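You operate a simulated robot arm through the tools that you are given. There is no shell and no other tool. Be economical: measure what you need, move in short steps, check, and stop when the job is done.

You run a simulated robot arm. Do the job below in one go: nothing can be reset, and whatever is moved stays where it is left.

JOB
Wind the part-wound band back off the blue stack and stand it on the narrow dark mat.
Fine: free the PULL screw to wind back and tighten it again; the other two stacks stay.

The check looks at the end state, three seconds after you hand in, the way a careful person would. Anything else that was tipped, shoved, dropped, spilled or broken makes it a failure.

ROBOT AND FRAMES
A 7-joint arm with a two-finger parallel gripper, fixed in place. Base frame: the origin is at the foot of the arm, x ahead of it, y to its left, z up. Units: mm, degrees, N and s.
Its first joint turns from -166.0 to 166.0 degrees. Payload 4.4 kg.
Tool frame: the origin (TCP) lies between the finger pads and is the grasp point; the fingertips stand 23 mm ahead of it; z points along the fingers, y is the line along which they close. The gripper opens to 94 mm. The fingers are 38 mm wide and 10 mm thick; the gripper's body (54 by 96 mm) begins 39 mm behind the TCP.
Orientation is that of the tool frame in the base frame, as a unit quaternion [w, x, y, z]. With the fingers straight down and closing along the base's y, the tool's x points along the base's -x, its y along +y and its z along -z.

CONTROLS
- The arm moves only by the tool jog_arm. Its argument "series" is a list of rows, each an object of numbers (a shift or turn left out is 0, a gripper value left out holds the last): "hand": the closure, from 0 (fully open) to 1 (shut); "x", "y", "z": the shift along the base's x, y, z in cm; "rx", "ry", "rz": the turn, a rotation vector about the base's x, y, z in degrees. In form: [{"hand": .., "x": .., "y": .., "z": .., "rx": .., "ry": .., "rz": ..}, ...]. A call has 1 to 12 rows; each row is the pose to reach, as a shift and turn from the pose commanded when the call began. Rows are played at 5 a second. More than 50 mm and 8.6 degrees between two rows, or a gripper value outside its range, and nothing of the call is played. A pose out of reach is approached as far as the arm can. The call stops where the force on the tool passes 50 N (or 10 N more than at its start, if that is more) or the arm is blocked; 0.2 s more then pass. The fingers move at their own pace (about 72 mm/s each) and stop on an object; they squeeze with about 33 N. The grip force told is the motor's: it shows also when the fingers shut on nothing. Time passes only in rows, and 0.2 s behind the last, so rows that repeat a pose let the fingers close. It gives the time, the measured TCP pose, the force on the tool (base axes), the opening and the grip force at its end, in the units of the frame above (readings bear some noise), with the torque about the TCP (base axes, N m) and any sound that the robot's microphone picked up.
- Cameras (640 x 400 px; columns grow to the right, rows downward): "scene" is fixed at [49.3, 649.9, 1554.3]; the picture's right is [-0.61, -0.79, 0.00], its down [-0.39, 0.30, -0.87] and it looks along [0.69, -0.53, -0.49] (base axes); focal length 342 px, centre (320, 200). "wrist" rides on the gripper at [86, 16, -74] in the tool frame; the picture's right is [-0.18, 0.98, 0.00], its down [-0.58, -0.11, -0.81] and it looks along [-0.79, -0.15, 0.59] (tool axes); focal length 243 px, centre (320, 200). There is no depth. A picture from a camera that has moved, and an enlarged one, comes with that camera's place and axes in the base frame and with its lens.
- capture(camera): a new picture of that camera. The clock stands still meanwhile.
- enlarge(camera, box): a new picture of the part [left, top, right, bottom] of that camera's present view, enlarged. The clock stands still meanwhile.
- job_done(): hands the job in; it is judged then, once.

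Go step by step. Nothing tells you positions but the pictures and the camera data: compare them with the known pose of the tool, close in by small moves and look again before you grip or let go. The budget is 120 turns and 68 pictures, counting those below and the enlarged ones. Unless the task says otherwise, let go and move clear before handing in, and close with one line.

The tools are called after "Call:" by a JSON object that holds its "name" and its "arguments". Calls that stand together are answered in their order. jog_arm: Moves the arm, as the interface text tells. Its arguments: {"type":"object","properties":{"series":{"type":"array","items":{"type":"object","properties":{"hand":{"type":"number"},"x":{"type":"number"},"y":{"type":"number"},"z":{"type":"number"},"rx":{"type":"number"},"ry":{"type":"number"},"rz":{"type":"number"}}}}},"required":["series"]} The other tools are called the same way: capture (camera) takes a picture; enlarge (camera, box) takes an enlarged picture of a part of a camera's view; job_done () hands the job in.

At the start:

```text
time_s: 0.0
ee_pos: [744.7, 128.6, 1123.7]
ee_rot: [-0.001, 0.0, 1.0, 0.0]
ft_force: [-0.7, 0.3, 0.1]
ft_torque: [0.01, 0.0, -0.01]
grip_width: 94.0
finger_force: 0.0
```

scene: 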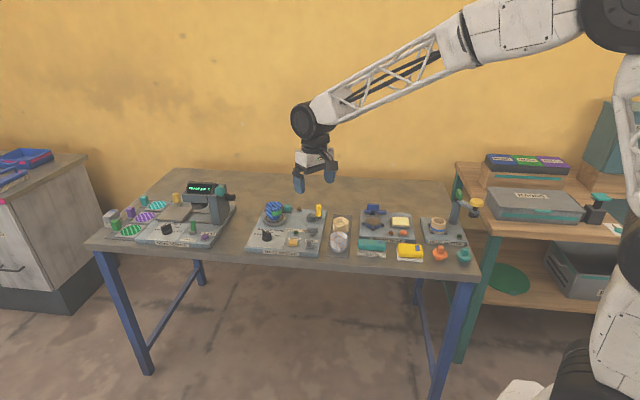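
wrist: 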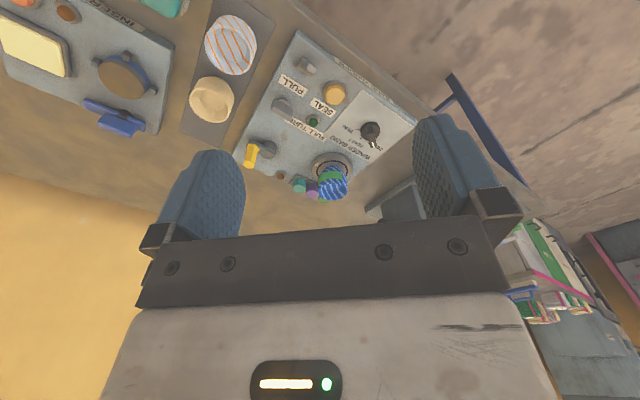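

I see a table with several fixtures; I need closer views before deciding what is what.

Call:
{"name": "enlarge", "arguments": {"camera": "scene", "box": [240, 190, 350, 260]}}

Call:
{"name": "enlarge", "arguments": {"camera": "scene", "box": [90, 175, 250, 255]}}

Call:
{"name": "enlarge", "arguments": {"camera": "scene", "box": [320, 190, 490, 275]}}

Call:
{"name": "enlarge", "arguments": {"camera": "wrist", "box": [180, 10, 420, 210]}}

```text
5.71 times, centred on (295, 225) of scene
camera zoom: at [49.3, 649.9, 1554.3], right [-0.61, -0.79, 0.0], down [-0.39, 0.3, -0.87], along [0.69, -0.53, -0.49], focal length 1957 px, centre (463, 57)
```

zoom: 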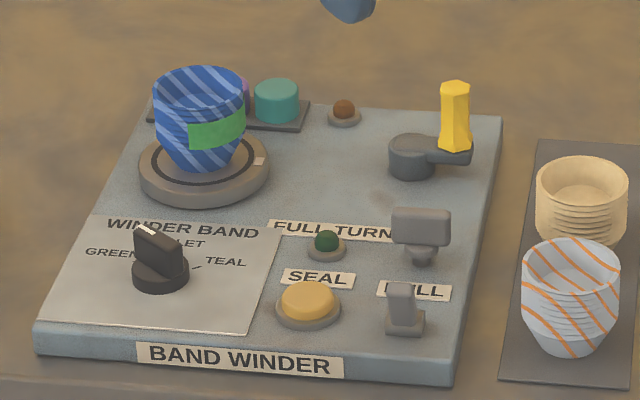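

```text
4.00 times, centred on (170, 215) of scene
camera zoom: at [49.3, 649.9, 1554.3], right [-0.61, -0.79, 0.0], down [-0.39, 0.3, -0.87], along [0.69, -0.53, -0.49], focal length 1370 px, centre (920, 140)
```

zoom: 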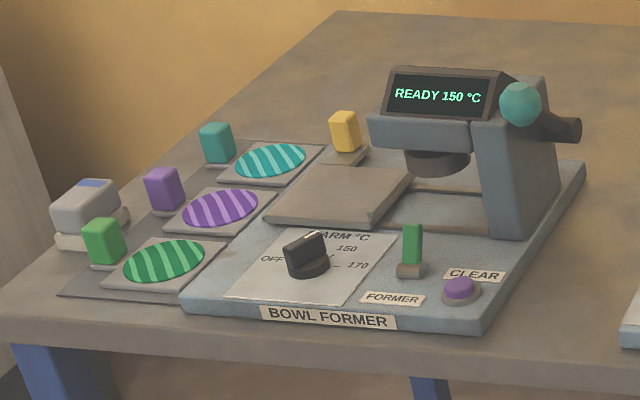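

```text
3.76 times, centred on (405, 232) of scene
camera zoom: at [49.3, 649.9, 1554.3], right [-0.61, -0.79, 0.0], down [-0.39, 0.3, -0.87], along [0.69, -0.53, -0.49], focal length 1290 px, centre (0, 78)
```

zoom: 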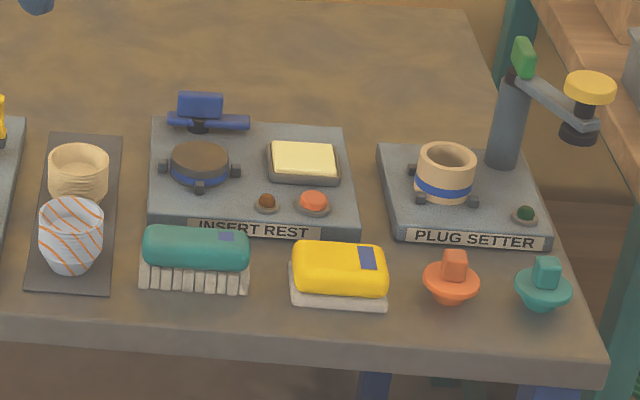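

```text
2.00 times, centred on (300, 110) of wrist
camera zoom: at [657.4, 144.0, 1198.0], right [0.18, 0.98, 0.0], down [0.58, -0.11, 0.81], along [0.79, -0.15, -0.59], focal length 485 px, centre (360, 380)
```

zoom: 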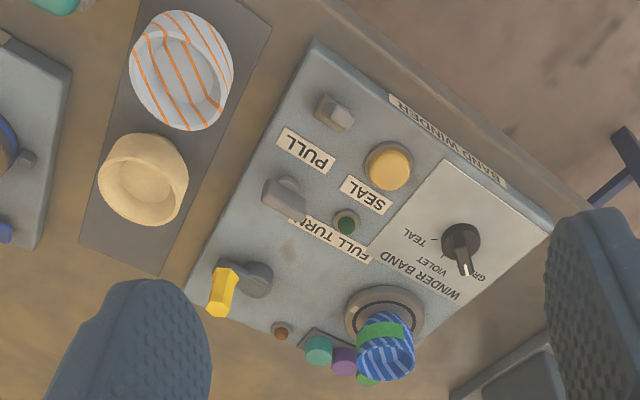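

The blue stack with the green part-wound band sits on the winder's turntable, with a yellow crank and a grey PULL screw on the same plate; the narrow dark mat with two other stacks lies to its right. I turn the tool to face the winder squarely and look from closer.

Call:
{"name": "jog_arm", "arguments": {"series": [{"x": 2.4, "y": 1.1, "z": -1.5, "rz": -7}, {"x": 4.9, "y": 2.2, "z": -3, "rz": -14}, {"x": 7.3, "y": 3.3, "z": -4.6, "rz": -21}, {"x": 9.7, "y": 4.4, "z": -6.2, "rz": -28}, {"x": 12.2, "y": 5.5, "z": -7.7, "rz": -35}, {"x": 12.2, "y": 5.5, "z": -7.7, "rz": -35}]}}

Call:
{"name": "capture", "arguments": {"camera": "wrist"}}

```text
time_s: 1.4
ee_pos: [867.0, 182.2, 1047.4]
ee_rot: [0.0, 0.301, 0.954, 0.0]
ft_force: [0.4, -0.7, 0.6]
ft_torque: [0.03, -0.01, -0.02]
grip_width: 93.8
finger_force: 0.0
```

```text
61 pictures are left
camera wrist: at [805.1, 244.6, 1121.1], right [0.72, 0.7, 0.0], down [0.41, -0.42, 0.81], along [0.56, -0.58, -0.59], focal length 243 px, centre (320, 200)
```

wrist: 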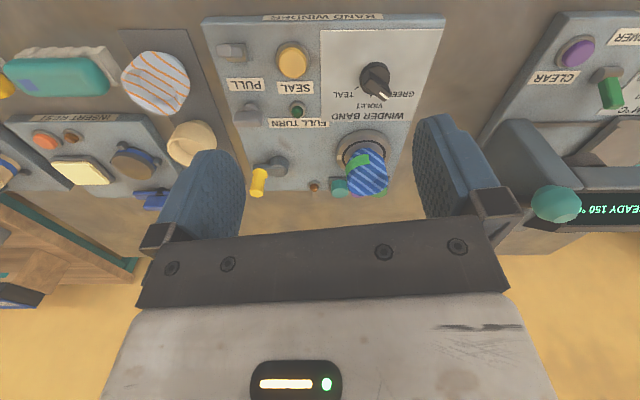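

Call:
{"name": "enlarge", "arguments": {"camera": "wrist", "box": [200, 70, 420, 210]}}

Call:
{"name": "enlarge", "arguments": {"camera": "wrist", "box": [190, 10, 350, 130]}}

Call:
{"name": "enlarge", "arguments": {"camera": "wrist", "box": [100, 20, 300, 180]}}

Call:
{"name": "enlarge", "arguments": {"camera": "scene", "box": [290, 195, 340, 255]}}

```text
2.86 times, centred on (310, 140) of wrist
camera zoom: at [805.1, 244.6, 1121.1], right [0.72, 0.7, 0.0], down [0.41, -0.42, 0.81], along [0.56, -0.58, -0.59], focal length 693 px, centre (349, 371)
```

zoom: 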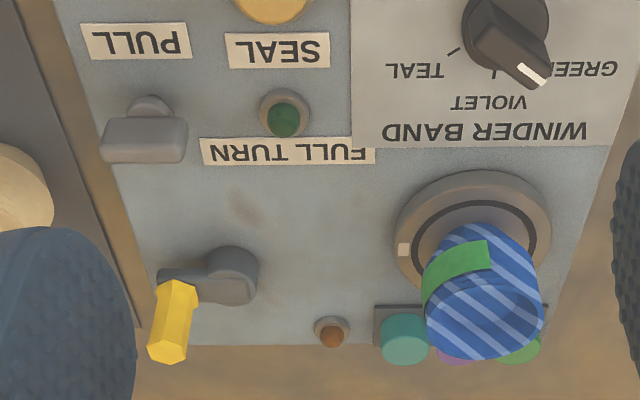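

```text
3.33 times, centred on (270, 70) of wrist
camera zoom: at [805.1, 244.6, 1121.1], right [0.72, 0.7, 0.0], down [0.41, -0.42, 0.81], along [0.56, -0.58, -0.59], focal length 809 px, centre (487, 633)
```

zoom: 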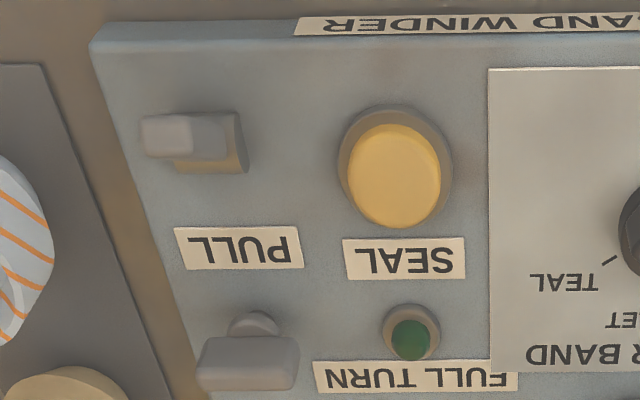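

```text
2.50 times, centred on (200, 100) of wrist
camera zoom: at [805.1, 244.6, 1121.1], right [0.72, 0.7, 0.0], down [0.41, -0.42, 0.81], along [0.56, -0.58, -0.59], focal length 606 px, centre (620, 450)
```

zoom: 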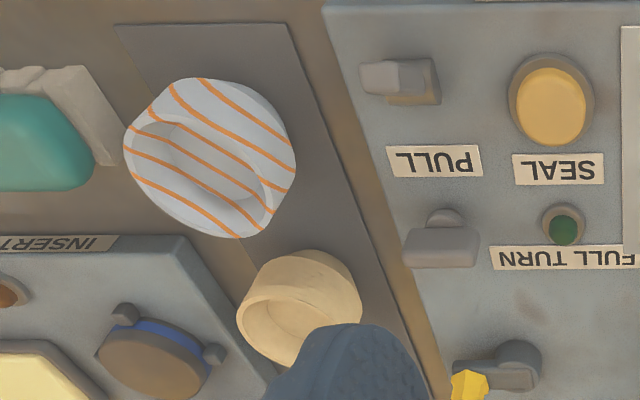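

```text
6.67 times, centred on (315, 225) of scene
camera zoom: at [49.3, 649.9, 1554.3], right [-0.61, -0.79, 0.0], down [-0.39, 0.3, -0.87], along [0.69, -0.53, -0.49], focal length 2283 px, centre (353, 33)
```

zoom: 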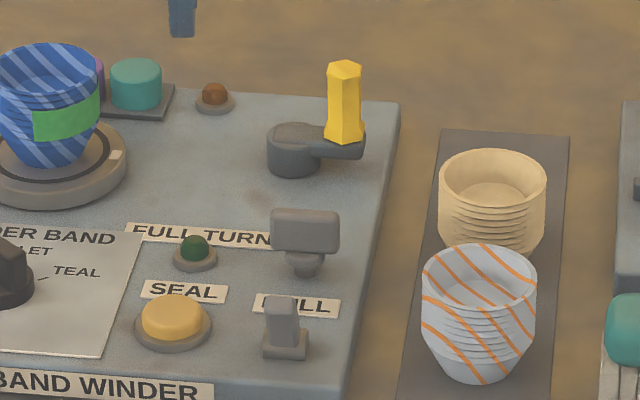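

The PULL label sits between a T-shaped wing screw (about 868, 50, 860) and a small tabbed block in front of it. I go closer, above the wing screw, to see which is which.

Call:
{"name": "jog_arm", "arguments": {"series": [{"y": -4.2, "z": -2.2}, {"y": -8.4, "z": -4.4}, {"y": -12.8, "z": -6.5}, {"y": -12.8, "z": -8.7}, {"y": -12.8, "z": -8.7}]}}

Call:
{"name": "capture", "arguments": {"camera": "wrist"}}

```text
time_s: 2.6
ee_pos: [869.1, 55.4, 958.1]
ee_rot: [0.0, 0.3, 0.954, 0.0]
ft_force: [-0.1, 0.7, 1.2]
ft_torque: [0.01, -0.02, -0.01]
grip_width: 93.8
finger_force: 0.0
```

```text
56 pictures are left
camera wrist: at [806.3, 117.7, 1032.2], right [0.71, 0.7, 0.0], down [0.41, -0.42, 0.81], along [0.56, -0.58, -0.59], focal length 243 px, centre (320, 200)
```

wrist: 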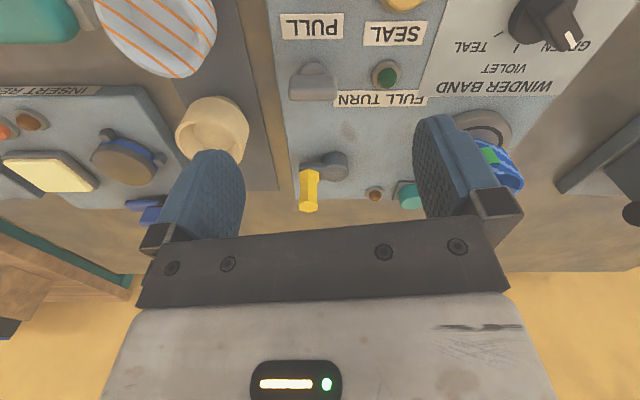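

The wing screw is right under the hand. I step back toward the plate's front edge to see both parts together.

Call:
{"name": "jog_arm", "arguments": {"series": [{"x": -3.2, "y": 3.2}, {"x": -6, "y": 6, "z": -1}, {"x": -6, "y": 6, "z": -1}]}}

Call:
{"name": "enlarge", "arguments": {"camera": "wrist", "box": [220, 0, 440, 150]}}

Call:
{"name": "capture", "arguments": {"camera": "wrist"}}

```text
time_s: 3.4
ee_pos: [807.3, 114.2, 948.5]
ee_rot: [0.0, 0.301, 0.954, 0.0]
ft_force: [-0.3, -1.1, 0.8]
ft_torque: [0.02, -0.07, 0.02]
grip_width: 93.8
finger_force: 0.0
```

```text
2.67 times, centred on (330, 75) of wrist
camera zoom: at [744.7, 176.1, 1023.0], right [0.71, 0.7, 0.0], down [0.41, -0.42, 0.81], along [0.56, -0.58, -0.59], focal length 647 px, centre (293, 533)
```

zoom: 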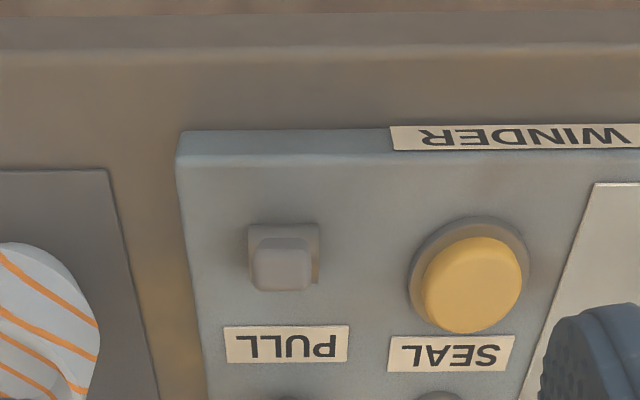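

```text
54 pictures are left
camera wrist: at [744.7, 176.1, 1023.0], right [0.71, 0.7, 0.0], down [0.41, -0.42, 0.81], along [0.56, -0.58, -0.59], focal length 243 px, centre (320, 200)
```

wrist: 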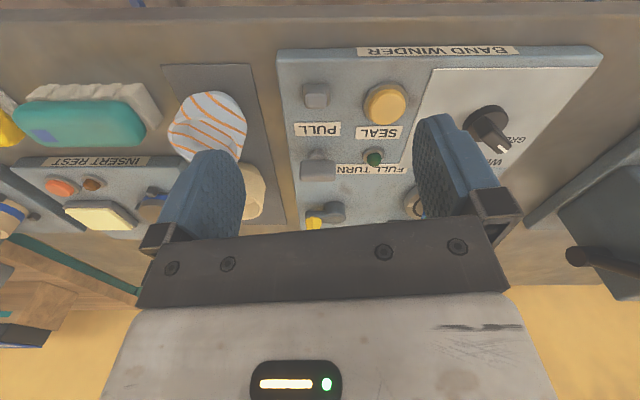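

The front part is a tabbed lever and the T-shaped one is the wing screw. I turn the hand so the fingers will close across the wing's thin side, above it and well clear.

Call:
{"name": "jog_arm", "arguments": {"series": [{"x": 1, "y": -1, "z": 1, "rz": -8.4}, {"x": 2, "y": -2, "z": 1, "rz": -16.8}, {"x": 3, "y": -3, "z": 1, "rz": -25.2}, {"x": 4, "y": -4, "z": 1, "rz": -33.6}, {"x": 5, "y": -5, "z": 1, "rz": -42}, {"x": 6, "y": -6, "z": 1, "rz": -50.4}, {"x": 6, "y": -6, "z": 1, "rz": -58.8}, {"x": 6, "y": -6, "z": 1, "rz": -67.2}, {"x": 6, "y": -6, "z": 1, "rz": -75.6}, {"x": 6, "y": -6, "z": 1, "rz": -84}, {"x": 6, "y": -6, "z": 1, "rz": -92.4}, {"x": 6, "y": -6, "z": 1, "rz": -100, "hand": 0.4}]}}

Call:
{"name": "capture", "arguments": {"camera": "wrist"}}

Call:
{"name": "enlarge", "arguments": {"camera": "scene", "box": [250, 170, 350, 250]}}

```text
time_s: 6.0
ee_pos: [866.0, 57.3, 959.6]
ee_rot: [0.0, 0.924, 0.381, 0.0]
ft_force: [0.0, 0.2, 0.4]
ft_torque: [0.0, -0.01, 0.03]
grip_width: 56.0
finger_force: 0.0
```

```text
53 pictures are left
camera wrist: at [938.4, 105.2, 1033.5], right [0.56, -0.83, 0.0], down [-0.49, -0.33, 0.81], along [-0.67, -0.45, -0.59], focal length 243 px, centre (320, 200)
```

wrist: 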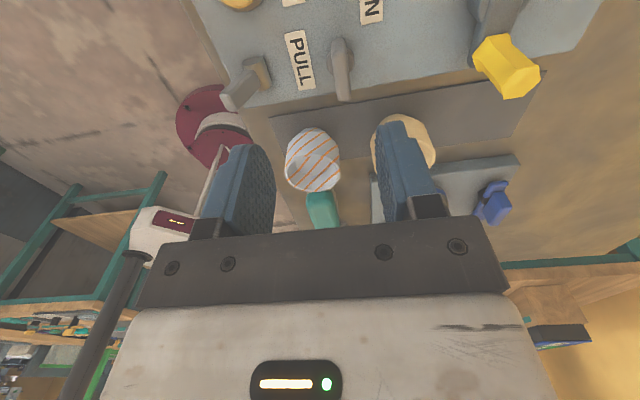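

```text
5.00 times, centred on (300, 210) of scene
camera zoom: at [49.3, 649.9, 1554.3], right [-0.61, -0.79, 0.0], down [-0.39, 0.3, -0.87], along [0.69, -0.53, -0.49], focal length 1713 px, centre (420, 150)
```

zoom: 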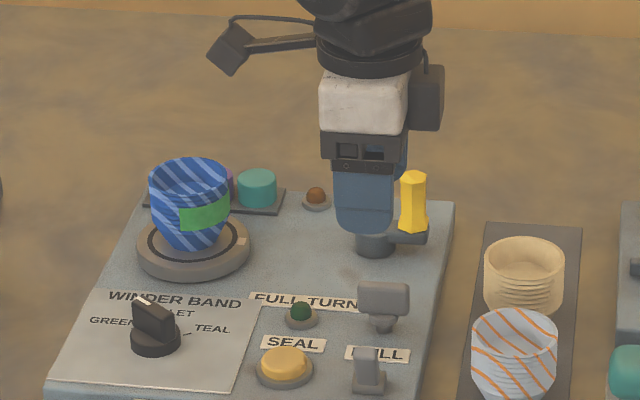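

The view runs along the wing, roughly edge-on. I enlarge it to fix its position and direction.

Call:
{"name": "enlarge", "arguments": {"camera": "wrist", "box": [260, 0, 420, 120]}}

Call:
{"name": "enlarge", "arguments": {"camera": "scene", "box": [305, 210, 345, 250]}}

```text
3.33 times, centred on (340, 60) of wrist
camera zoom: at [938.4, 105.2, 1033.5], right [0.56, -0.83, 0.0], down [-0.49, -0.33, 0.81], along [-0.67, -0.45, -0.59], focal length 809 px, centre (253, 667)
```

zoom: 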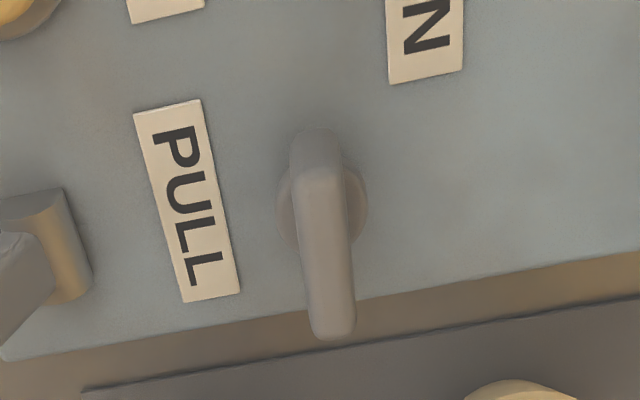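

```text
10.00 times, centred on (325, 230) of scene
camera zoom: at [49.3, 649.9, 1554.3], right [-0.61, -0.79, 0.0], down [-0.39, 0.3, -0.87], along [0.69, -0.53, -0.49], focal length 3425 px, centre (270, -100)
```

zoom: 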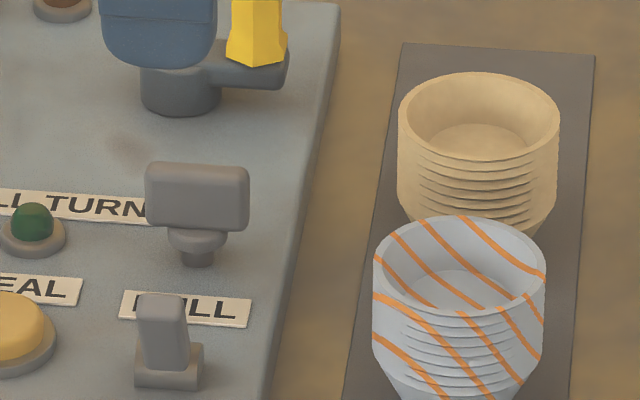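

The wing's top edge centres at about (877, 46, 868) and runs at 45 degrees; the fingers close at right angles to that. I come down in steps so the tips straddle the wing above its collar.

Call:
{"name": "jog_arm", "arguments": {"series": [{"x": 1.05, "y": -1.15, "z": 0}, {"x": 1.05, "y": -1.15, "z": -3.5}, {"x": 1.05, "y": -1.15, "z": -6.5}, {"x": 1.05, "y": -1.15, "z": -6.5}]}}

Call:
{"name": "capture", "arguments": {"camera": "wrist"}}

Call:
{"name": "enlarge", "arguments": {"camera": "scene", "box": [290, 190, 350, 250]}}

```text
time_s: 7.0
ee_pos: [876.0, 43.1, 894.9]
ee_rot: [0.0, 0.924, 0.383, 0.001]
ft_force: [0.3, -0.6, -1.0]
ft_torque: [0.0, -0.01, -0.04]
grip_width: 56.3
finger_force: 0.2
```

```text
49 pictures are left
camera wrist: at [947.9, 92.8, 969.6], right [0.56, -0.83, 0.0], down [-0.49, -0.33, 0.81], along [-0.67, -0.46, -0.59], focal length 243 px, centre (320, 200)
```

wrist: 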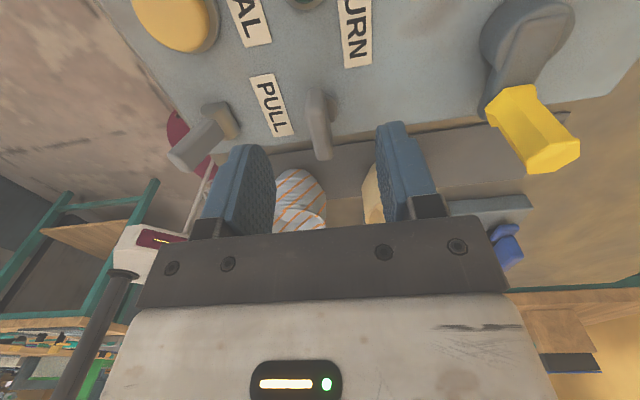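

```text
6.67 times, centred on (320, 220) of scene
camera zoom: at [49.3, 649.9, 1554.3], right [-0.61, -0.79, 0.0], down [-0.39, 0.3, -0.87], along [0.69, -0.53, -0.49], focal length 2283 px, centre (320, 67)
```

zoom: 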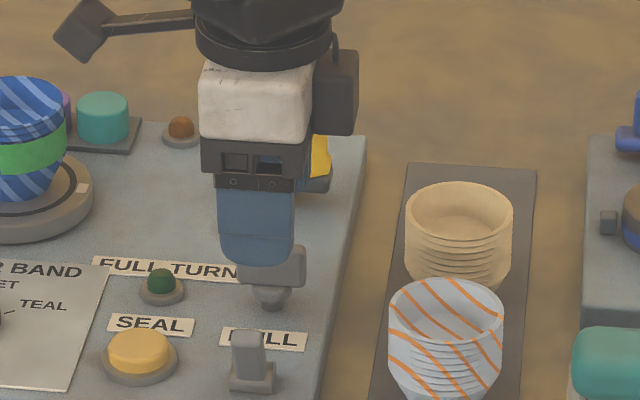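

The wing lies between the fingers. I go down the last 25 mm and close on it.

Call:
{"name": "jog_arm", "arguments": {"series": [{"z": -1.3, "y": 0.1}, {"z": -2.5, "y": 0.1}, {"z": -2.5, "y": 0.1}, {"z": -2.5, "y": 0.1, "hand": 1}, {"z": -2.5, "y": 0.1, "hand": 1}, {"z": -2.5, "y": 0.1, "hand": 1}]}}

Call:
{"name": "capture", "arguments": {"camera": "wrist"}}

```text
time_s: 8.4
ee_pos: [876.1, 46.1, 871.5]
ee_rot: [0.0, 0.924, 0.383, 0.0]
ft_force: [23.7, -16.3, -9.5]
ft_torque: [0.19, -0.7, 0.11]
grip_width: 10.8
finger_force: 45.2
```

```text
47 pictures are left
camera wrist: at [948.6, 94.0, 944.4], right [0.56, -0.83, 0.0], down [-0.49, -0.33, 0.81], along [-0.67, -0.46, -0.59], focal length 243 px, centre (320, 200)
```

wrist: 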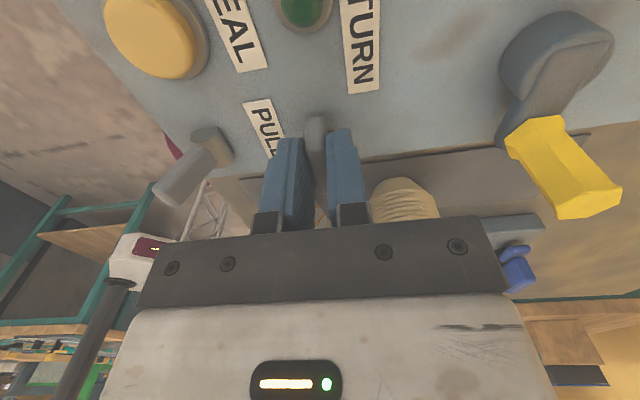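

Gripped at 10.8 mm, but about 29 N of side load says the wing's centre is slightly further back; I ease the hand that way to centre it.

Call:
{"name": "jog_arm", "arguments": {"series": [{"x": 0.15, "y": -0.15}, {"x": 0.15, "y": -0.15}]}}

```text
time_s: 9.0
ee_pos: [877.0, 44.8, 871.5]
ee_rot: [-0.001, 0.924, 0.383, -0.001]
ft_force: [-25.8, -9.8, 14.3]
ft_torque: [0.03, 0.18, -0.06]
grip_width: 10.8
finger_force: 45.1
```

Call:
{"name": "jog_arm", "arguments": {"series": [{"x": -0.07, "y": 0.02}, {"x": -0.07, "y": 0.02}]}}

```text
time_s: 9.6
ee_pos: [875.3, 44.7, 871.3]
ee_rot: [0.0, 0.924, 0.383, 0.0]
ft_force: [-13.3, 1.4, 8.9]
ft_torque: [-0.88, 1.16, 0.0]
grip_width: 11.1
finger_force: 45.0
```

Side load is now modest. I turn the screw counter-clockwise (seen from above) a little and read the torque.

Call:
{"name": "jog_arm", "arguments": {"series": [{"rz": 6}, {"rz": 12}, {"rz": 18}, {"rz": 18}]}}

Call:
{"name": "enlarge", "arguments": {"camera": "scene", "box": [290, 200, 340, 250]}}

```text
time_s: 10.4
ee_pos: [876.6, 46.6, 870.4]
ee_rot: [-0.002, 0.861, 0.508, -0.002]
ft_force: [-16.6, 7.9, 9.5]
ft_torque: [0.4, -0.17, -0.1]
grip_width: 11.0
finger_force: 44.4
stopped in row 3: the force on the tool passed its limit at 54 N (the readings are from after the stop); the commanded pose is now the measured one
```

```text
8.00 times, centred on (315, 225) of scene
camera zoom: at [49.3, 649.9, 1554.3], right [-0.61, -0.79, 0.0], down [-0.39, 0.3, -0.87], along [0.69, -0.53, -0.49], focal length 2740 px, centre (360, 0)
```

zoom: 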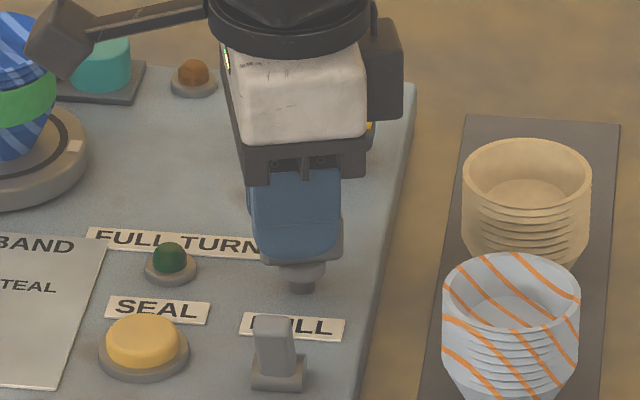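

The wing turned 16 degrees with the hand; the load comes from a small centring error, not the screw. I slacken the fingers to a loose cage around the wing and keep turning.

Call:
{"name": "jog_arm", "arguments": {"series": [{"hand": 0.84}, {"hand": 0.84}, {"rz": 6}, {"rz": 12}, {"rz": 18}, {"rz": 24}, {"rz": 30}, {"rz": 36}, {"rz": 36}]}}

Call:
{"name": "capture", "arguments": {"camera": "wrist"}}

```text
time_s: 12.4
ee_pos: [876.9, 45.6, 871.1]
ee_rot: [-0.001, 0.663, 0.749, -0.002]
ft_force: [-4.8, -0.9, 2.4]
ft_torque: [0.02, 0.04, 0.01]
grip_width: 17.4
finger_force: 2.2
```

```text
45 pictures are left
camera wrist: at [881.8, 132.5, 943.5], right [1.0, -0.06, 0.0], down [-0.03, -0.59, 0.81], along [-0.05, -0.81, -0.59], focal length 243 px, centre (320, 200)
```

wrist: 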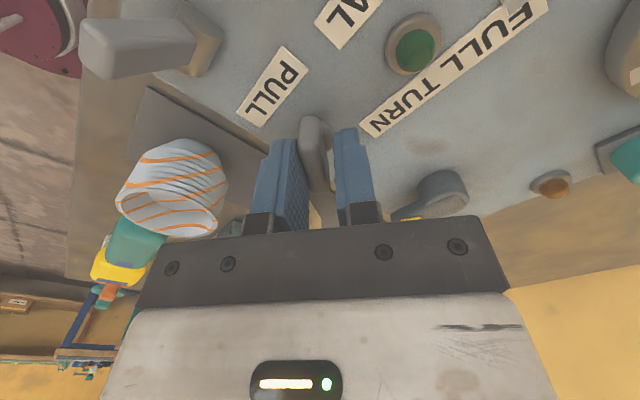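

The wing follows. I continue with a slightly tighter cage to about a quarter turn and look.

Call:
{"name": "jog_arm", "arguments": {"series": [{"hand": 0.86, "rz": 8}, {"rz": 16}, {"rz": 24}, {"rz": 32}, {"rz": 40}, {"rz": 48}, {"rz": 48}]}}

Call:
{"name": "capture", "arguments": {"camera": "wrist"}}

Call:
{"name": "enlarge", "arguments": {"camera": "scene", "box": [290, 200, 340, 250]}}

```text
time_s: 14.0
ee_pos: [876.5, 44.7, 870.2]
ee_rot: [0.0, 0.3, 0.954, -0.002]
ft_force: [-19.9, -15.9, 0.6]
ft_torque: [-0.09, 0.49, -0.52]
grip_width: 23.9
finger_force: 12.4
```

```text
44 pictures are left
camera wrist: at [813.9, 107.4, 944.4], right [0.71, 0.7, 0.0], down [0.41, -0.42, 0.81], along [0.56, -0.58, -0.59], focal length 243 px, centre (320, 200)
```

wrist: 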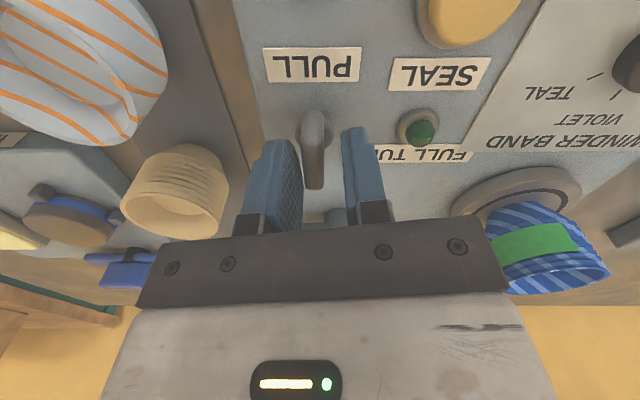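

```text
8.00 times, centred on (315, 225) of scene
camera zoom: at [49.3, 649.9, 1554.3], right [-0.61, -0.79, 0.0], down [-0.39, 0.3, -0.87], along [0.69, -0.53, -0.49], focal length 2740 px, centre (360, 0)
```

zoom: 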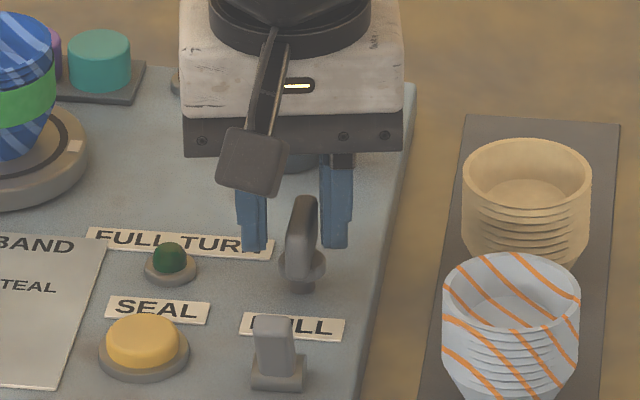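

The wing has reached about a quarter turn and now resists, forcing the fingers apart: that looks like its free stop. I open, rise and check it.

Call:
{"name": "jog_arm", "arguments": {"series": [{"hand": 0.5}, {"hand": 0.5}, {"z": 3, "hand": 0.5}, {"z": 6, "hand": 0.5}, {"z": 9, "hand": 0.3}, {"z": 9}]}}

Call:
{"name": "capture", "arguments": {"camera": "wrist"}}

Call:
{"name": "enlarge", "arguments": {"camera": "scene", "box": [240, 190, 350, 260]}}

```text
time_s: 15.4
ee_pos: [873.4, 44.6, 959.0]
ee_rot: [0.0, 0.301, 0.954, -0.002]
ft_force: [-0.1, 1.0, -0.5]
ft_torque: [-0.04, -0.03, 0.02]
grip_width: 66.0
finger_force: 0.1
```

```text
42 pictures are left
camera wrist: at [811.4, 107.2, 1033.2], right [0.71, 0.7, 0.0], down [0.41, -0.42, 0.81], along [0.56, -0.58, -0.59], focal length 243 px, centre (320, 200)
```

wrist: 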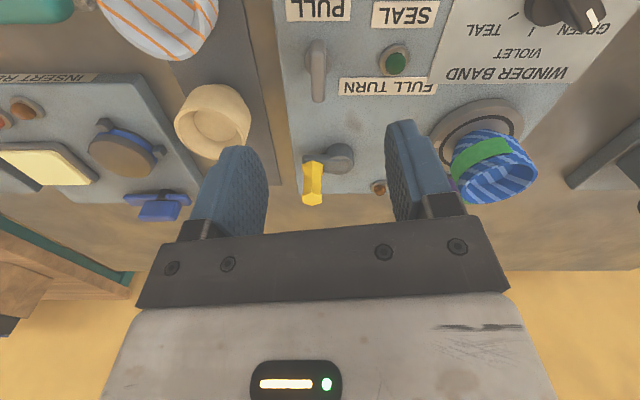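

```text
5.71 times, centred on (295, 225) of scene
camera zoom: at [49.3, 649.9, 1554.3], right [-0.61, -0.79, 0.0], down [-0.39, 0.3, -0.87], along [0.69, -0.53, -0.49], focal length 1957 px, centre (463, 57)
```

zoom: 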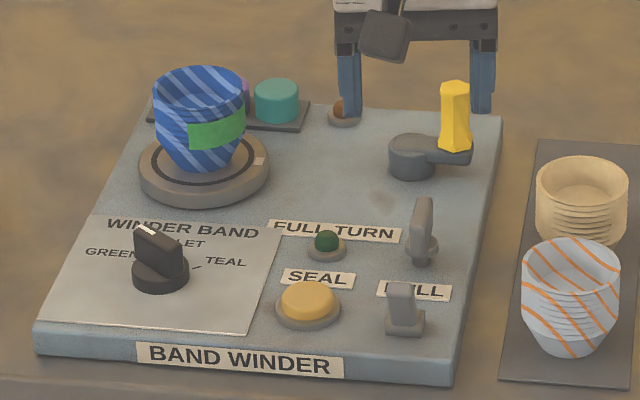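

The wing now stands crosswise, freed. Next is the crank: hub near (952, 0), yellow knob near (932, -20) with its top at about 905. I turn the hand so its fingers close along the knob's tangent, above the knob.

Call:
{"name": "jog_arm", "arguments": {"series": [{"x": 0.6, "y": -0.6, "rz": -8.4}, {"x": 1.2, "y": -1.2, "rz": -16.8}, {"x": 1.8, "y": -1.8, "rz": -25.2}, {"x": 2.4, "y": -2.4, "rz": -33.6}, {"x": 3, "y": -3, "rz": -42}, {"x": 3.6, "y": -3.6, "rz": -50.4}, {"x": 4.2, "y": -4.2, "rz": -58.8}, {"x": 4.8, "y": -4.8, "rz": -67.2}, {"x": 5.4, "y": -5.4, "rz": -75.6}, {"x": 5.8, "y": -6.2, "rz": -84}, {"x": 5.8, "y": -6.5, "rz": -92.4}, {"x": 5.8, "y": -6.5, "rz": -100, "hand": 0.4}]}}

Call:
{"name": "capture", "arguments": {"camera": "wrist"}}

Call:
{"name": "enlarge", "arguments": {"camera": "scene", "box": [290, 180, 350, 240]}}

```text
time_s: 18.0
ee_pos: [935.0, -19.0, 959.9]
ee_rot: [-0.001, 0.924, 0.382, -0.002]
ft_force: [0.1, -0.3, -0.5]
ft_torque: [0.02, 0.0, -0.01]
grip_width: 56.5
finger_force: 0.2
```

```text
40 pictures are left
camera wrist: at [1006.9, 29.7, 1033.4], right [0.56, -0.83, 0.0], down [-0.49, -0.33, 0.81], along [-0.67, -0.45, -0.59], focal length 243 px, centre (320, 200)
```

wrist: 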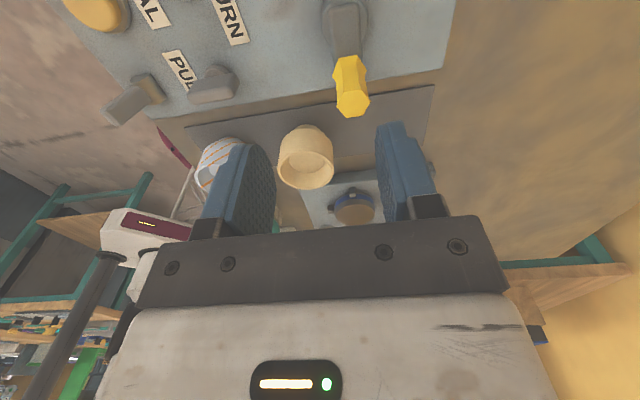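

```text
6.67 times, centred on (320, 210) of scene
camera zoom: at [49.3, 649.9, 1554.3], right [-0.61, -0.79, 0.0], down [-0.39, 0.3, -0.87], along [0.69, -0.53, -0.49], focal length 2283 px, centre (320, 133)
```

zoom: 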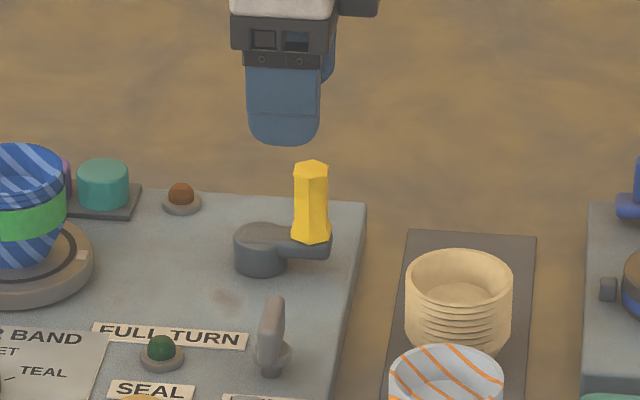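

Triangulating again, the knob top is at about (946, -33, 897) and the hub at (968, -14). I line up and come down around the knob.

Call:
{"name": "jog_arm", "arguments": {"series": [{"x": 1.1, "y": -1.4}, {"x": 1.1, "y": -1.4, "z": -3.8}, {"x": 1.1, "y": -1.4, "z": -5}, {"x": 1.1, "y": -1.4, "z": -5}]}}

Call:
{"name": "capture", "arguments": {"camera": "wrist"}}

```text
time_s: 19.0
ee_pos: [945.2, -33.9, 911.0]
ee_rot: [-0.001, 0.924, 0.383, -0.001]
ft_force: [-0.8, -0.4, 0.3]
ft_torque: [0.02, 0.02, 0.01]
grip_width: 56.5
finger_force: 0.1
```

```text
38 pictures are left
camera wrist: at [1017.9, 14.9, 984.2], right [0.56, -0.83, 0.0], down [-0.49, -0.33, 0.81], along [-0.67, -0.45, -0.59], focal length 243 px, centre (320, 200)
```

wrist: 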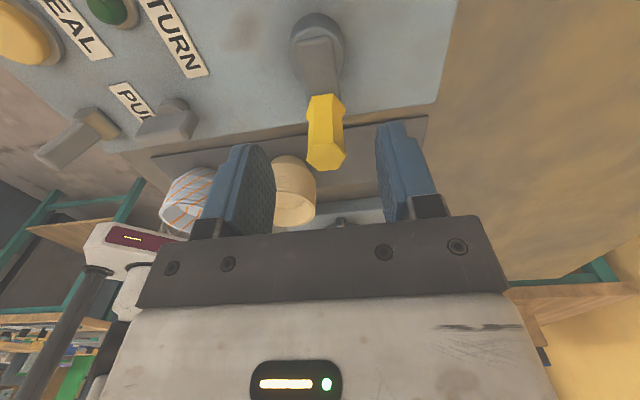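

The knob is centred between the fingers. I lower to mid-knob, close to a loose cage, then turn the crank counter-clockwise a little and see which way the band goes.

Call:
{"name": "jog_arm", "arguments": {"series": [{"z": -1.5}, {"z": -2.8}, {"z": -2.8, "hand": 0.74}, {"z": -2.8}, {"z": -2.8}]}}

Call:
{"name": "jog_arm", "arguments": {"series": [{"x": 0.29, "y": -0.29, "rz": 8}, {"x": 0.62, "y": -0.53, "rz": 16}, {"x": 0.98, "y": -0.73, "rz": 24}, {"x": 1.37, "y": -0.87, "rz": 32}, {"x": 1.37, "y": -0.87, "rz": 32}]}}

Call:
{"name": "enlarge", "arguments": {"camera": "scene", "box": [250, 180, 340, 240]}}

```text
time_s: 20.2
ee_pos: [945.4, -32.5, 880.5]
ee_rot: [-0.001, 0.924, 0.382, -0.002]
ft_force: [0.7, 0.5, 0.2]
ft_torque: [-0.02, 0.0, 0.01]
grip_width: 24.2
finger_force: 0.0
```

```text
time_s: 21.4
ee_pos: [959.1, -42.7, 882.5]
ee_rot: [0.0, 0.782, 0.623, -0.001]
ft_force: [0.3, -0.5, -0.3]
ft_torque: [-0.02, 0.01, -0.02]
grip_width: 24.4
finger_force: 0.2
```

```text
6.67 times, centred on (295, 210) of scene
camera zoom: at [49.3, 649.9, 1554.3], right [-0.61, -0.79, 0.0], down [-0.39, 0.3, -0.87], along [0.69, -0.53, -0.49], focal length 2283 px, centre (487, 133)
```

zoom: 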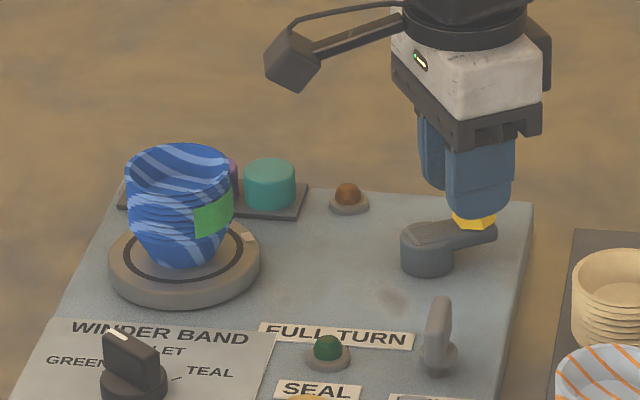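

The turntable turns counter-clockwise with the crank and the band's leading edge moves round to the right and back, so this is the unwinding direction. I continue along the knob's circle.

Call:
{"name": "jog_arm", "arguments": {"series": [{"x": 0.4, "y": -0.1, "rz": 8}, {"x": 0.81, "y": -0.14, "rz": 16}, {"x": 1.22, "y": -0.12, "rz": 24}, {"x": 1.63, "y": -0.05, "rz": 32}, {"x": 2.02, "y": 0.08, "rz": 40}, {"x": 2.39, "y": 0.26, "rz": 48}, {"x": 2.39, "y": 0.26, "rz": 48}]}}

Call:
{"name": "enlarge", "arguments": {"camera": "scene", "box": [250, 180, 340, 240]}}

```text
time_s: 23.0
ee_pos: [982.1, -39.3, 881.4]
ee_rot: [0.0, 0.461, 0.887, -0.002]
ft_force: [-0.2, -0.4, -0.2]
ft_torque: [-0.01, 0.0, 0.0]
grip_width: 24.7
finger_force: 0.1
```

```text
6.67 times, centred on (295, 210) of scene
camera zoom: at [49.3, 649.9, 1554.3], right [-0.61, -0.79, 0.0], down [-0.39, 0.3, -0.87], along [0.69, -0.53, -0.49], focal length 2283 px, centre (487, 133)
```

zoom: 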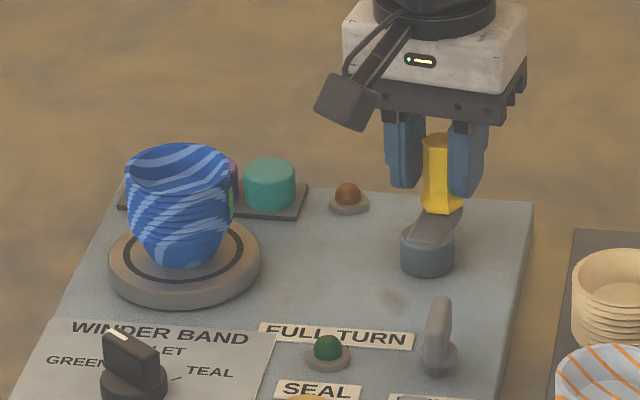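

The band's visible end has nearly gone round the silhouette and there is no load. I keep turning, staying slightly inside the circle because the reach is near its limit here.

Call:
{"name": "jog_arm", "arguments": {"series": [{"x": 0.34, "y": 0.22, "rz": 8}, {"x": 0.6, "y": 0.5, "rz": 16}, {"x": 0.8, "y": 0.82, "rz": 24}, {"x": 0.95, "y": 1.18, "rz": 32}, {"x": 1.05, "y": 1.55, "rz": 40}, {"x": 1.1, "y": 1.9, "rz": 48}, {"x": 1.1, "y": 1.9, "rz": 48}]}}

Call:
{"name": "enlarge", "arguments": {"camera": "scene", "box": [250, 180, 340, 240]}}

Call:
{"name": "capture", "arguments": {"camera": "wrist"}}

```text
time_s: 24.6
ee_pos: [992.7, -19.7, 881.6]
ee_rot: [0.001, 0.061, 0.998, -0.002]
ft_force: [0.6, 0.3, -0.2]
ft_torque: [0.03, 0.01, -0.04]
grip_width: 24.1
finger_force: 0.0
```

```text
6.67 times, centred on (295, 210) of scene
camera zoom: at [49.3, 649.9, 1554.3], right [-0.61, -0.79, 0.0], down [-0.39, 0.3, -0.87], along [0.69, -0.53, -0.49], focal length 2283 px, centre (487, 133)
```

zoom: 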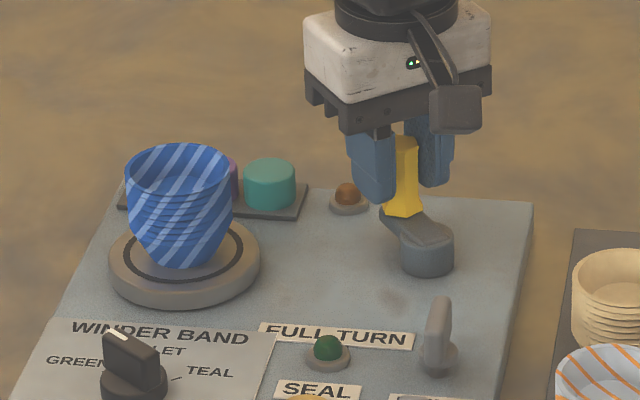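

```text
34 pictures are left
camera wrist: at [908.8, 6.2, 955.9], right [0.3, 0.95, 0.0], down [0.56, -0.18, 0.81], along [0.77, -0.24, -0.59], focal length 243 px, centre (320, 200)
```

wrist: 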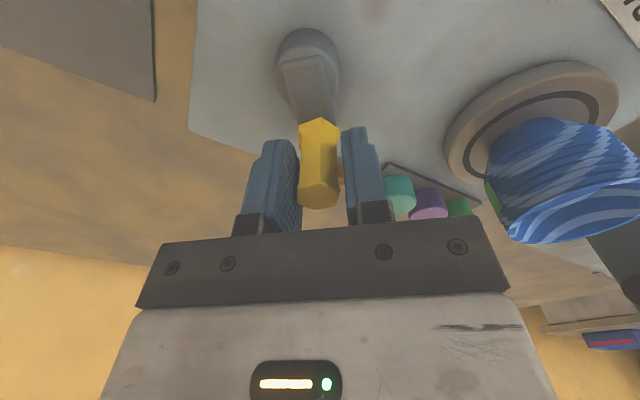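

Only a sliver of green remains at the stack's back right. I continue counter-clockwise along the circle.

Call:
{"name": "jog_arm", "arguments": {"series": [{"x": 0.13, "y": 0.6, "rz": 8}, {"x": 0.1, "y": 0.97, "rz": 16}, {"x": 0.02, "y": 1.32, "rz": 24}, {"x": -0.11, "y": 1.66, "rz": 32}, {"x": -0.29, "y": 1.98, "rz": 40}, {"x": -0.29, "y": 1.98, "rz": 40}]}}

Call:
{"name": "capture", "arguments": {"camera": "wrist"}}

Call:
{"name": "enlarge", "arguments": {"camera": "scene", "box": [250, 180, 340, 240]}}

```text
time_s: 26.0
ee_pos: [991.1, -1.1, 882.5]
ee_rot: [0.002, -0.285, 0.959, -0.001]
ft_force: [0.0, 0.3, -0.1]
ft_torque: [0.0, 0.03, -0.01]
grip_width: 24.4
finger_force: 0.2
```

```text
33 pictures are left
camera wrist: at [908.4, -34.3, 955.6], right [-0.38, 0.92, 0.0], down [0.54, 0.23, 0.81], along [0.75, 0.31, -0.59], focal length 243 px, centre (320, 200)
```

wrist: 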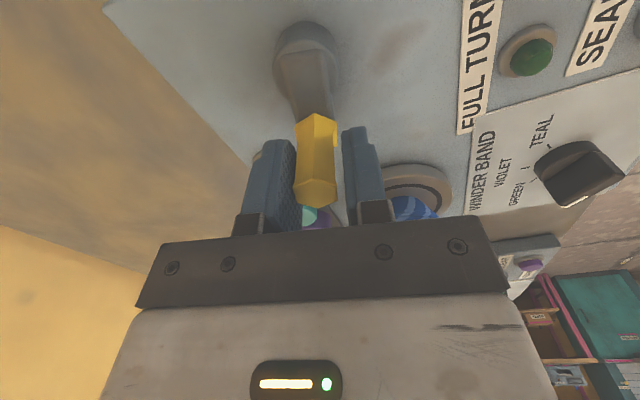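

```text
6.67 times, centred on (295, 210) of scene
camera zoom: at [49.3, 649.9, 1554.3], right [-0.61, -0.79, 0.0], down [-0.39, 0.3, -0.87], along [0.69, -0.53, -0.49], focal length 2283 px, centre (487, 133)
```

zoom: 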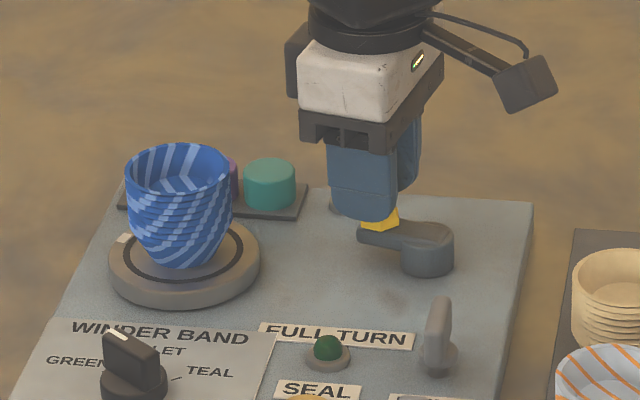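

The crank has gone roughly half a turn without a stop; I can't see the stack's back from here. I open, rise, and swing the hand to view the back right of the stack.

Call:
{"name": "jog_arm", "arguments": {"series": [{"hand": 0.5}, {"hand": 0.5}, {"z": 4}, {"z": 8, "rz": 6}, {"z": 8, "rz": 14}, {"z": 8, "y": -1, "rz": 22}, {"z": 8, "y": -2, "rz": 30}, {"z": 8, "y": -3, "rz": 38}, {"z": 8, "y": -3, "rz": 46}, {"z": 8, "y": -3, "rz": 54}, {"z": 8, "y": -3, "rz": 62}]}}

Call:
{"name": "capture", "arguments": {"camera": "wrist"}}

```text
time_s: 28.4
ee_pos: [990.1, -31.6, 960.7]
ee_rot: [-0.002, 0.738, -0.675, 0.0]
ft_force: [0.0, 0.7, -0.4]
ft_torque: [0.03, -0.01, 0.01]
grip_width: 46.8
finger_force: 0.1
```

```text
31 pictures are left
camera wrist: at [981.1, -119.7, 1035.5], right [-1.0, 0.1, 0.0], down [0.05, 0.59, 0.81], along [0.08, 0.8, -0.59], focal length 243 px, centre (320, 200)
```

wrist: 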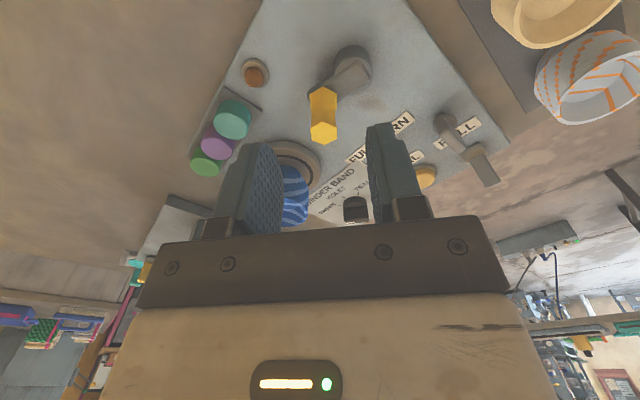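

Call:
{"name": "jog_arm", "arguments": {"series": [{"hand": 0, "z": 2.5}, {"z": 5, "y": 3}, {"z": 5, "y": 6, "x": 0}, {"z": 5, "y": 6, "x": 0}]}}

Call:
{"name": "enlarge", "arguments": {"camera": "wrist", "box": [160, 20, 420, 240]}}

```text
time_s: 29.4
ee_pos: [989.8, 29.5, 1011.5]
ee_rot: [-0.001, 0.737, -0.676, 0.0]
ft_force: [0.7, 0.3, -0.4]
ft_torque: [0.01, -0.03, 0.0]
grip_width: 94.1
finger_force: 0.0
```

```text
1.82 times, centred on (290, 130) of wrist
camera zoom: at [979.9, -59.1, 1085.6], right [-1.0, 0.1, 0.0], down [0.06, 0.59, 0.81], along [0.08, 0.8, -0.59], focal length 441 px, centre (374, 327)
```

zoom: 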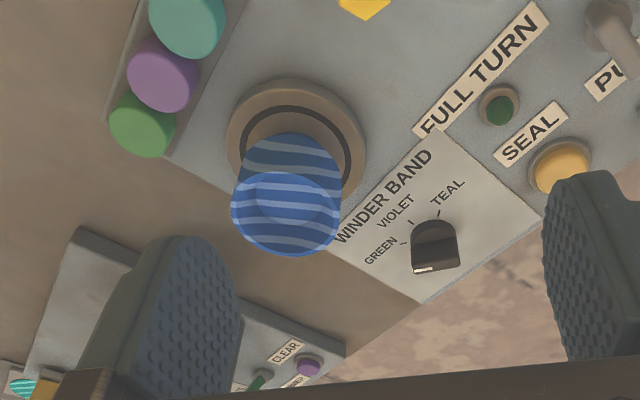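

No green shows from this side. I swing further round and closer to see the back-left as well.

Call:
{"name": "jog_arm", "arguments": {"series": [{"y": 1, "rz": 8}, {"y": 2, "rz": 16}, {"y": 3, "rz": 24}, {"y": 4, "rz": 32}, {"y": 5, "rz": 40}, {"y": 6, "rz": 48}, {"y": 6.5, "rz": 54}, {"y": 6.5, "rz": 54}]}}

Call:
{"name": "capture", "arguments": {"camera": "wrist"}}

```text
time_s: 31.2
ee_pos: [990.2, 93.9, 1012.4]
ee_rot: [-0.001, 0.964, -0.267, -0.001]
ft_force: [-0.1, 0.3, -0.8]
ft_torque: [0.04, 0.02, 0.02]
grip_width: 94.1
finger_force: 0.0
```

```text
29 pictures are left
camera wrist: at [1056.1, 34.9, 1086.1], right [-0.66, -0.75, 0.0], down [-0.44, 0.39, 0.81], along [-0.6, 0.54, -0.59], focal length 243 px, centre (320, 200)
```

wrist: 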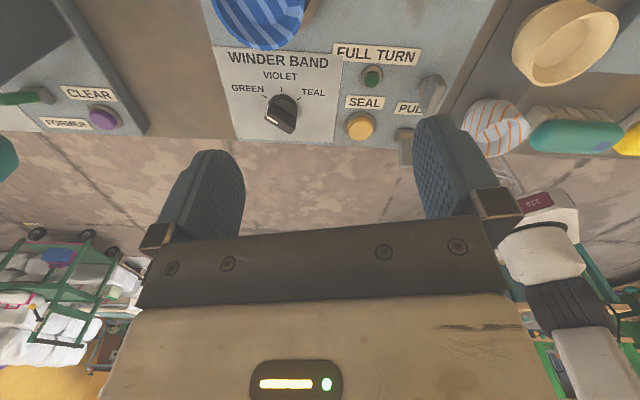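

The stack turns out to be further off than thought, near (1042, 100). I back up along -y to get its back side into view.

Call:
{"name": "jog_arm", "arguments": {"series": [{"y": -3.5, "x": 0.5}, {"y": -7, "x": 1}, {"y": -9, "x": 1.5, "rz": -6}, {"y": -9, "x": 1.5, "rz": -10}]}}

Call:
{"name": "enlarge", "arguments": {"camera": "wrist", "box": [120, 0, 460, 230]}}

```text
time_s: 32.2
ee_pos: [1004.8, 2.2, 1011.7]
ee_rot: [-0.002, 0.936, -0.351, 0.0]
ft_force: [0.3, -0.1, -0.9]
ft_torque: [-0.03, -0.01, 0.02]
grip_width: 93.9
finger_force: 0.0
```

```text
1.74 times, centred on (290, 115) of wrist
camera zoom: at [1059.6, -68.1, 1084.8], right [-0.78, -0.62, 0.0], down [-0.37, 0.46, 0.81], along [-0.5, 0.63, -0.59], focal length 422 px, centre (372, 348)
```

zoom: 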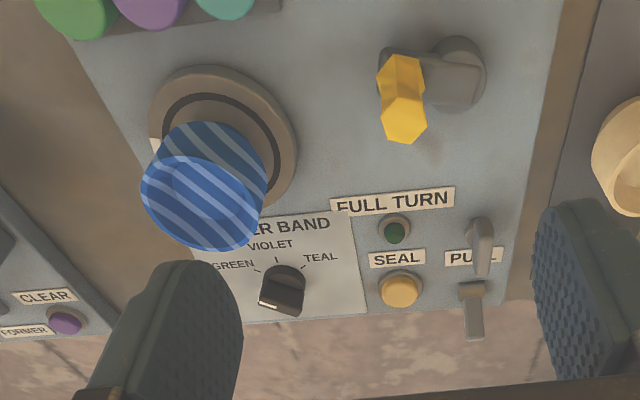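

Call:
{"name": "jog_arm", "arguments": {"series": [{"y": 2, "rz": 7}, {"y": 4, "rz": 14}, {"y": 6, "rz": 21}, {"y": 7.5, "rz": 27}, {"y": 7.5, "rz": 27}]}}

Call:
{"name": "jog_arm", "arguments": {"series": [{"z": 1, "rx": -3, "ry": -6}, {"z": 2, "rx": -6, "ry": -12}, {"z": 3, "rx": -8, "ry": -17}, {"z": 3, "rx": -8, "ry": -17}]}}

Call:
{"name": "capture", "arguments": {"camera": "wrist"}}

```text
time_s: 33.4
ee_pos: [1004.2, 80.3, 1011.1]
ee_rot: [-0.002, 0.993, -0.122, -0.001]
ft_force: [0.1, -1.3, -0.8]
ft_torque: [0.03, -0.02, 0.02]
grip_width: 94.1
finger_force: 0.1
```

```text
time_s: 34.4
ee_pos: [1004.2, 79.6, 1041.2]
ee_rot: [0.049, 0.979, -0.12, 0.155]
ft_force: [0.4, -0.5, -0.8]
ft_torque: [-0.02, -0.03, 0.01]
grip_width: 93.9
finger_force: 0.1
```

```text
27 pictures are left
camera wrist: at [1057.6, 54.1, 1139.2], right [-0.42, -0.91, 0.0], down [-0.74, 0.34, 0.57], along [-0.52, 0.24, -0.82], focal length 243 px, centre (320, 200)
```

wrist: 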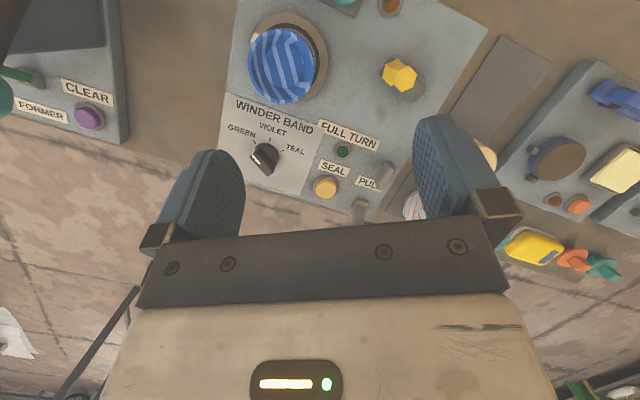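

Call:
{"name": "enlarge", "arguments": {"camera": "wrist", "box": [220, 0, 420, 120]}}

```text
3.20 times, centred on (320, 60) of wrist
camera zoom: at [1057.6, 54.1, 1139.2], right [-0.42, -0.91, 0.0], down [-0.74, 0.34, 0.57], along [-0.52, 0.24, -0.82], focal length 776 px, centre (320, 648)
```

zoom: 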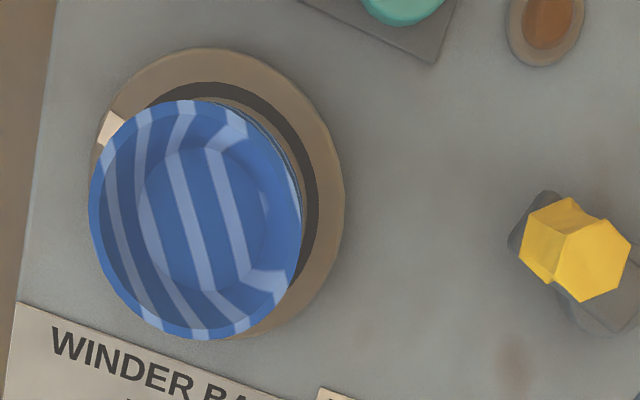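

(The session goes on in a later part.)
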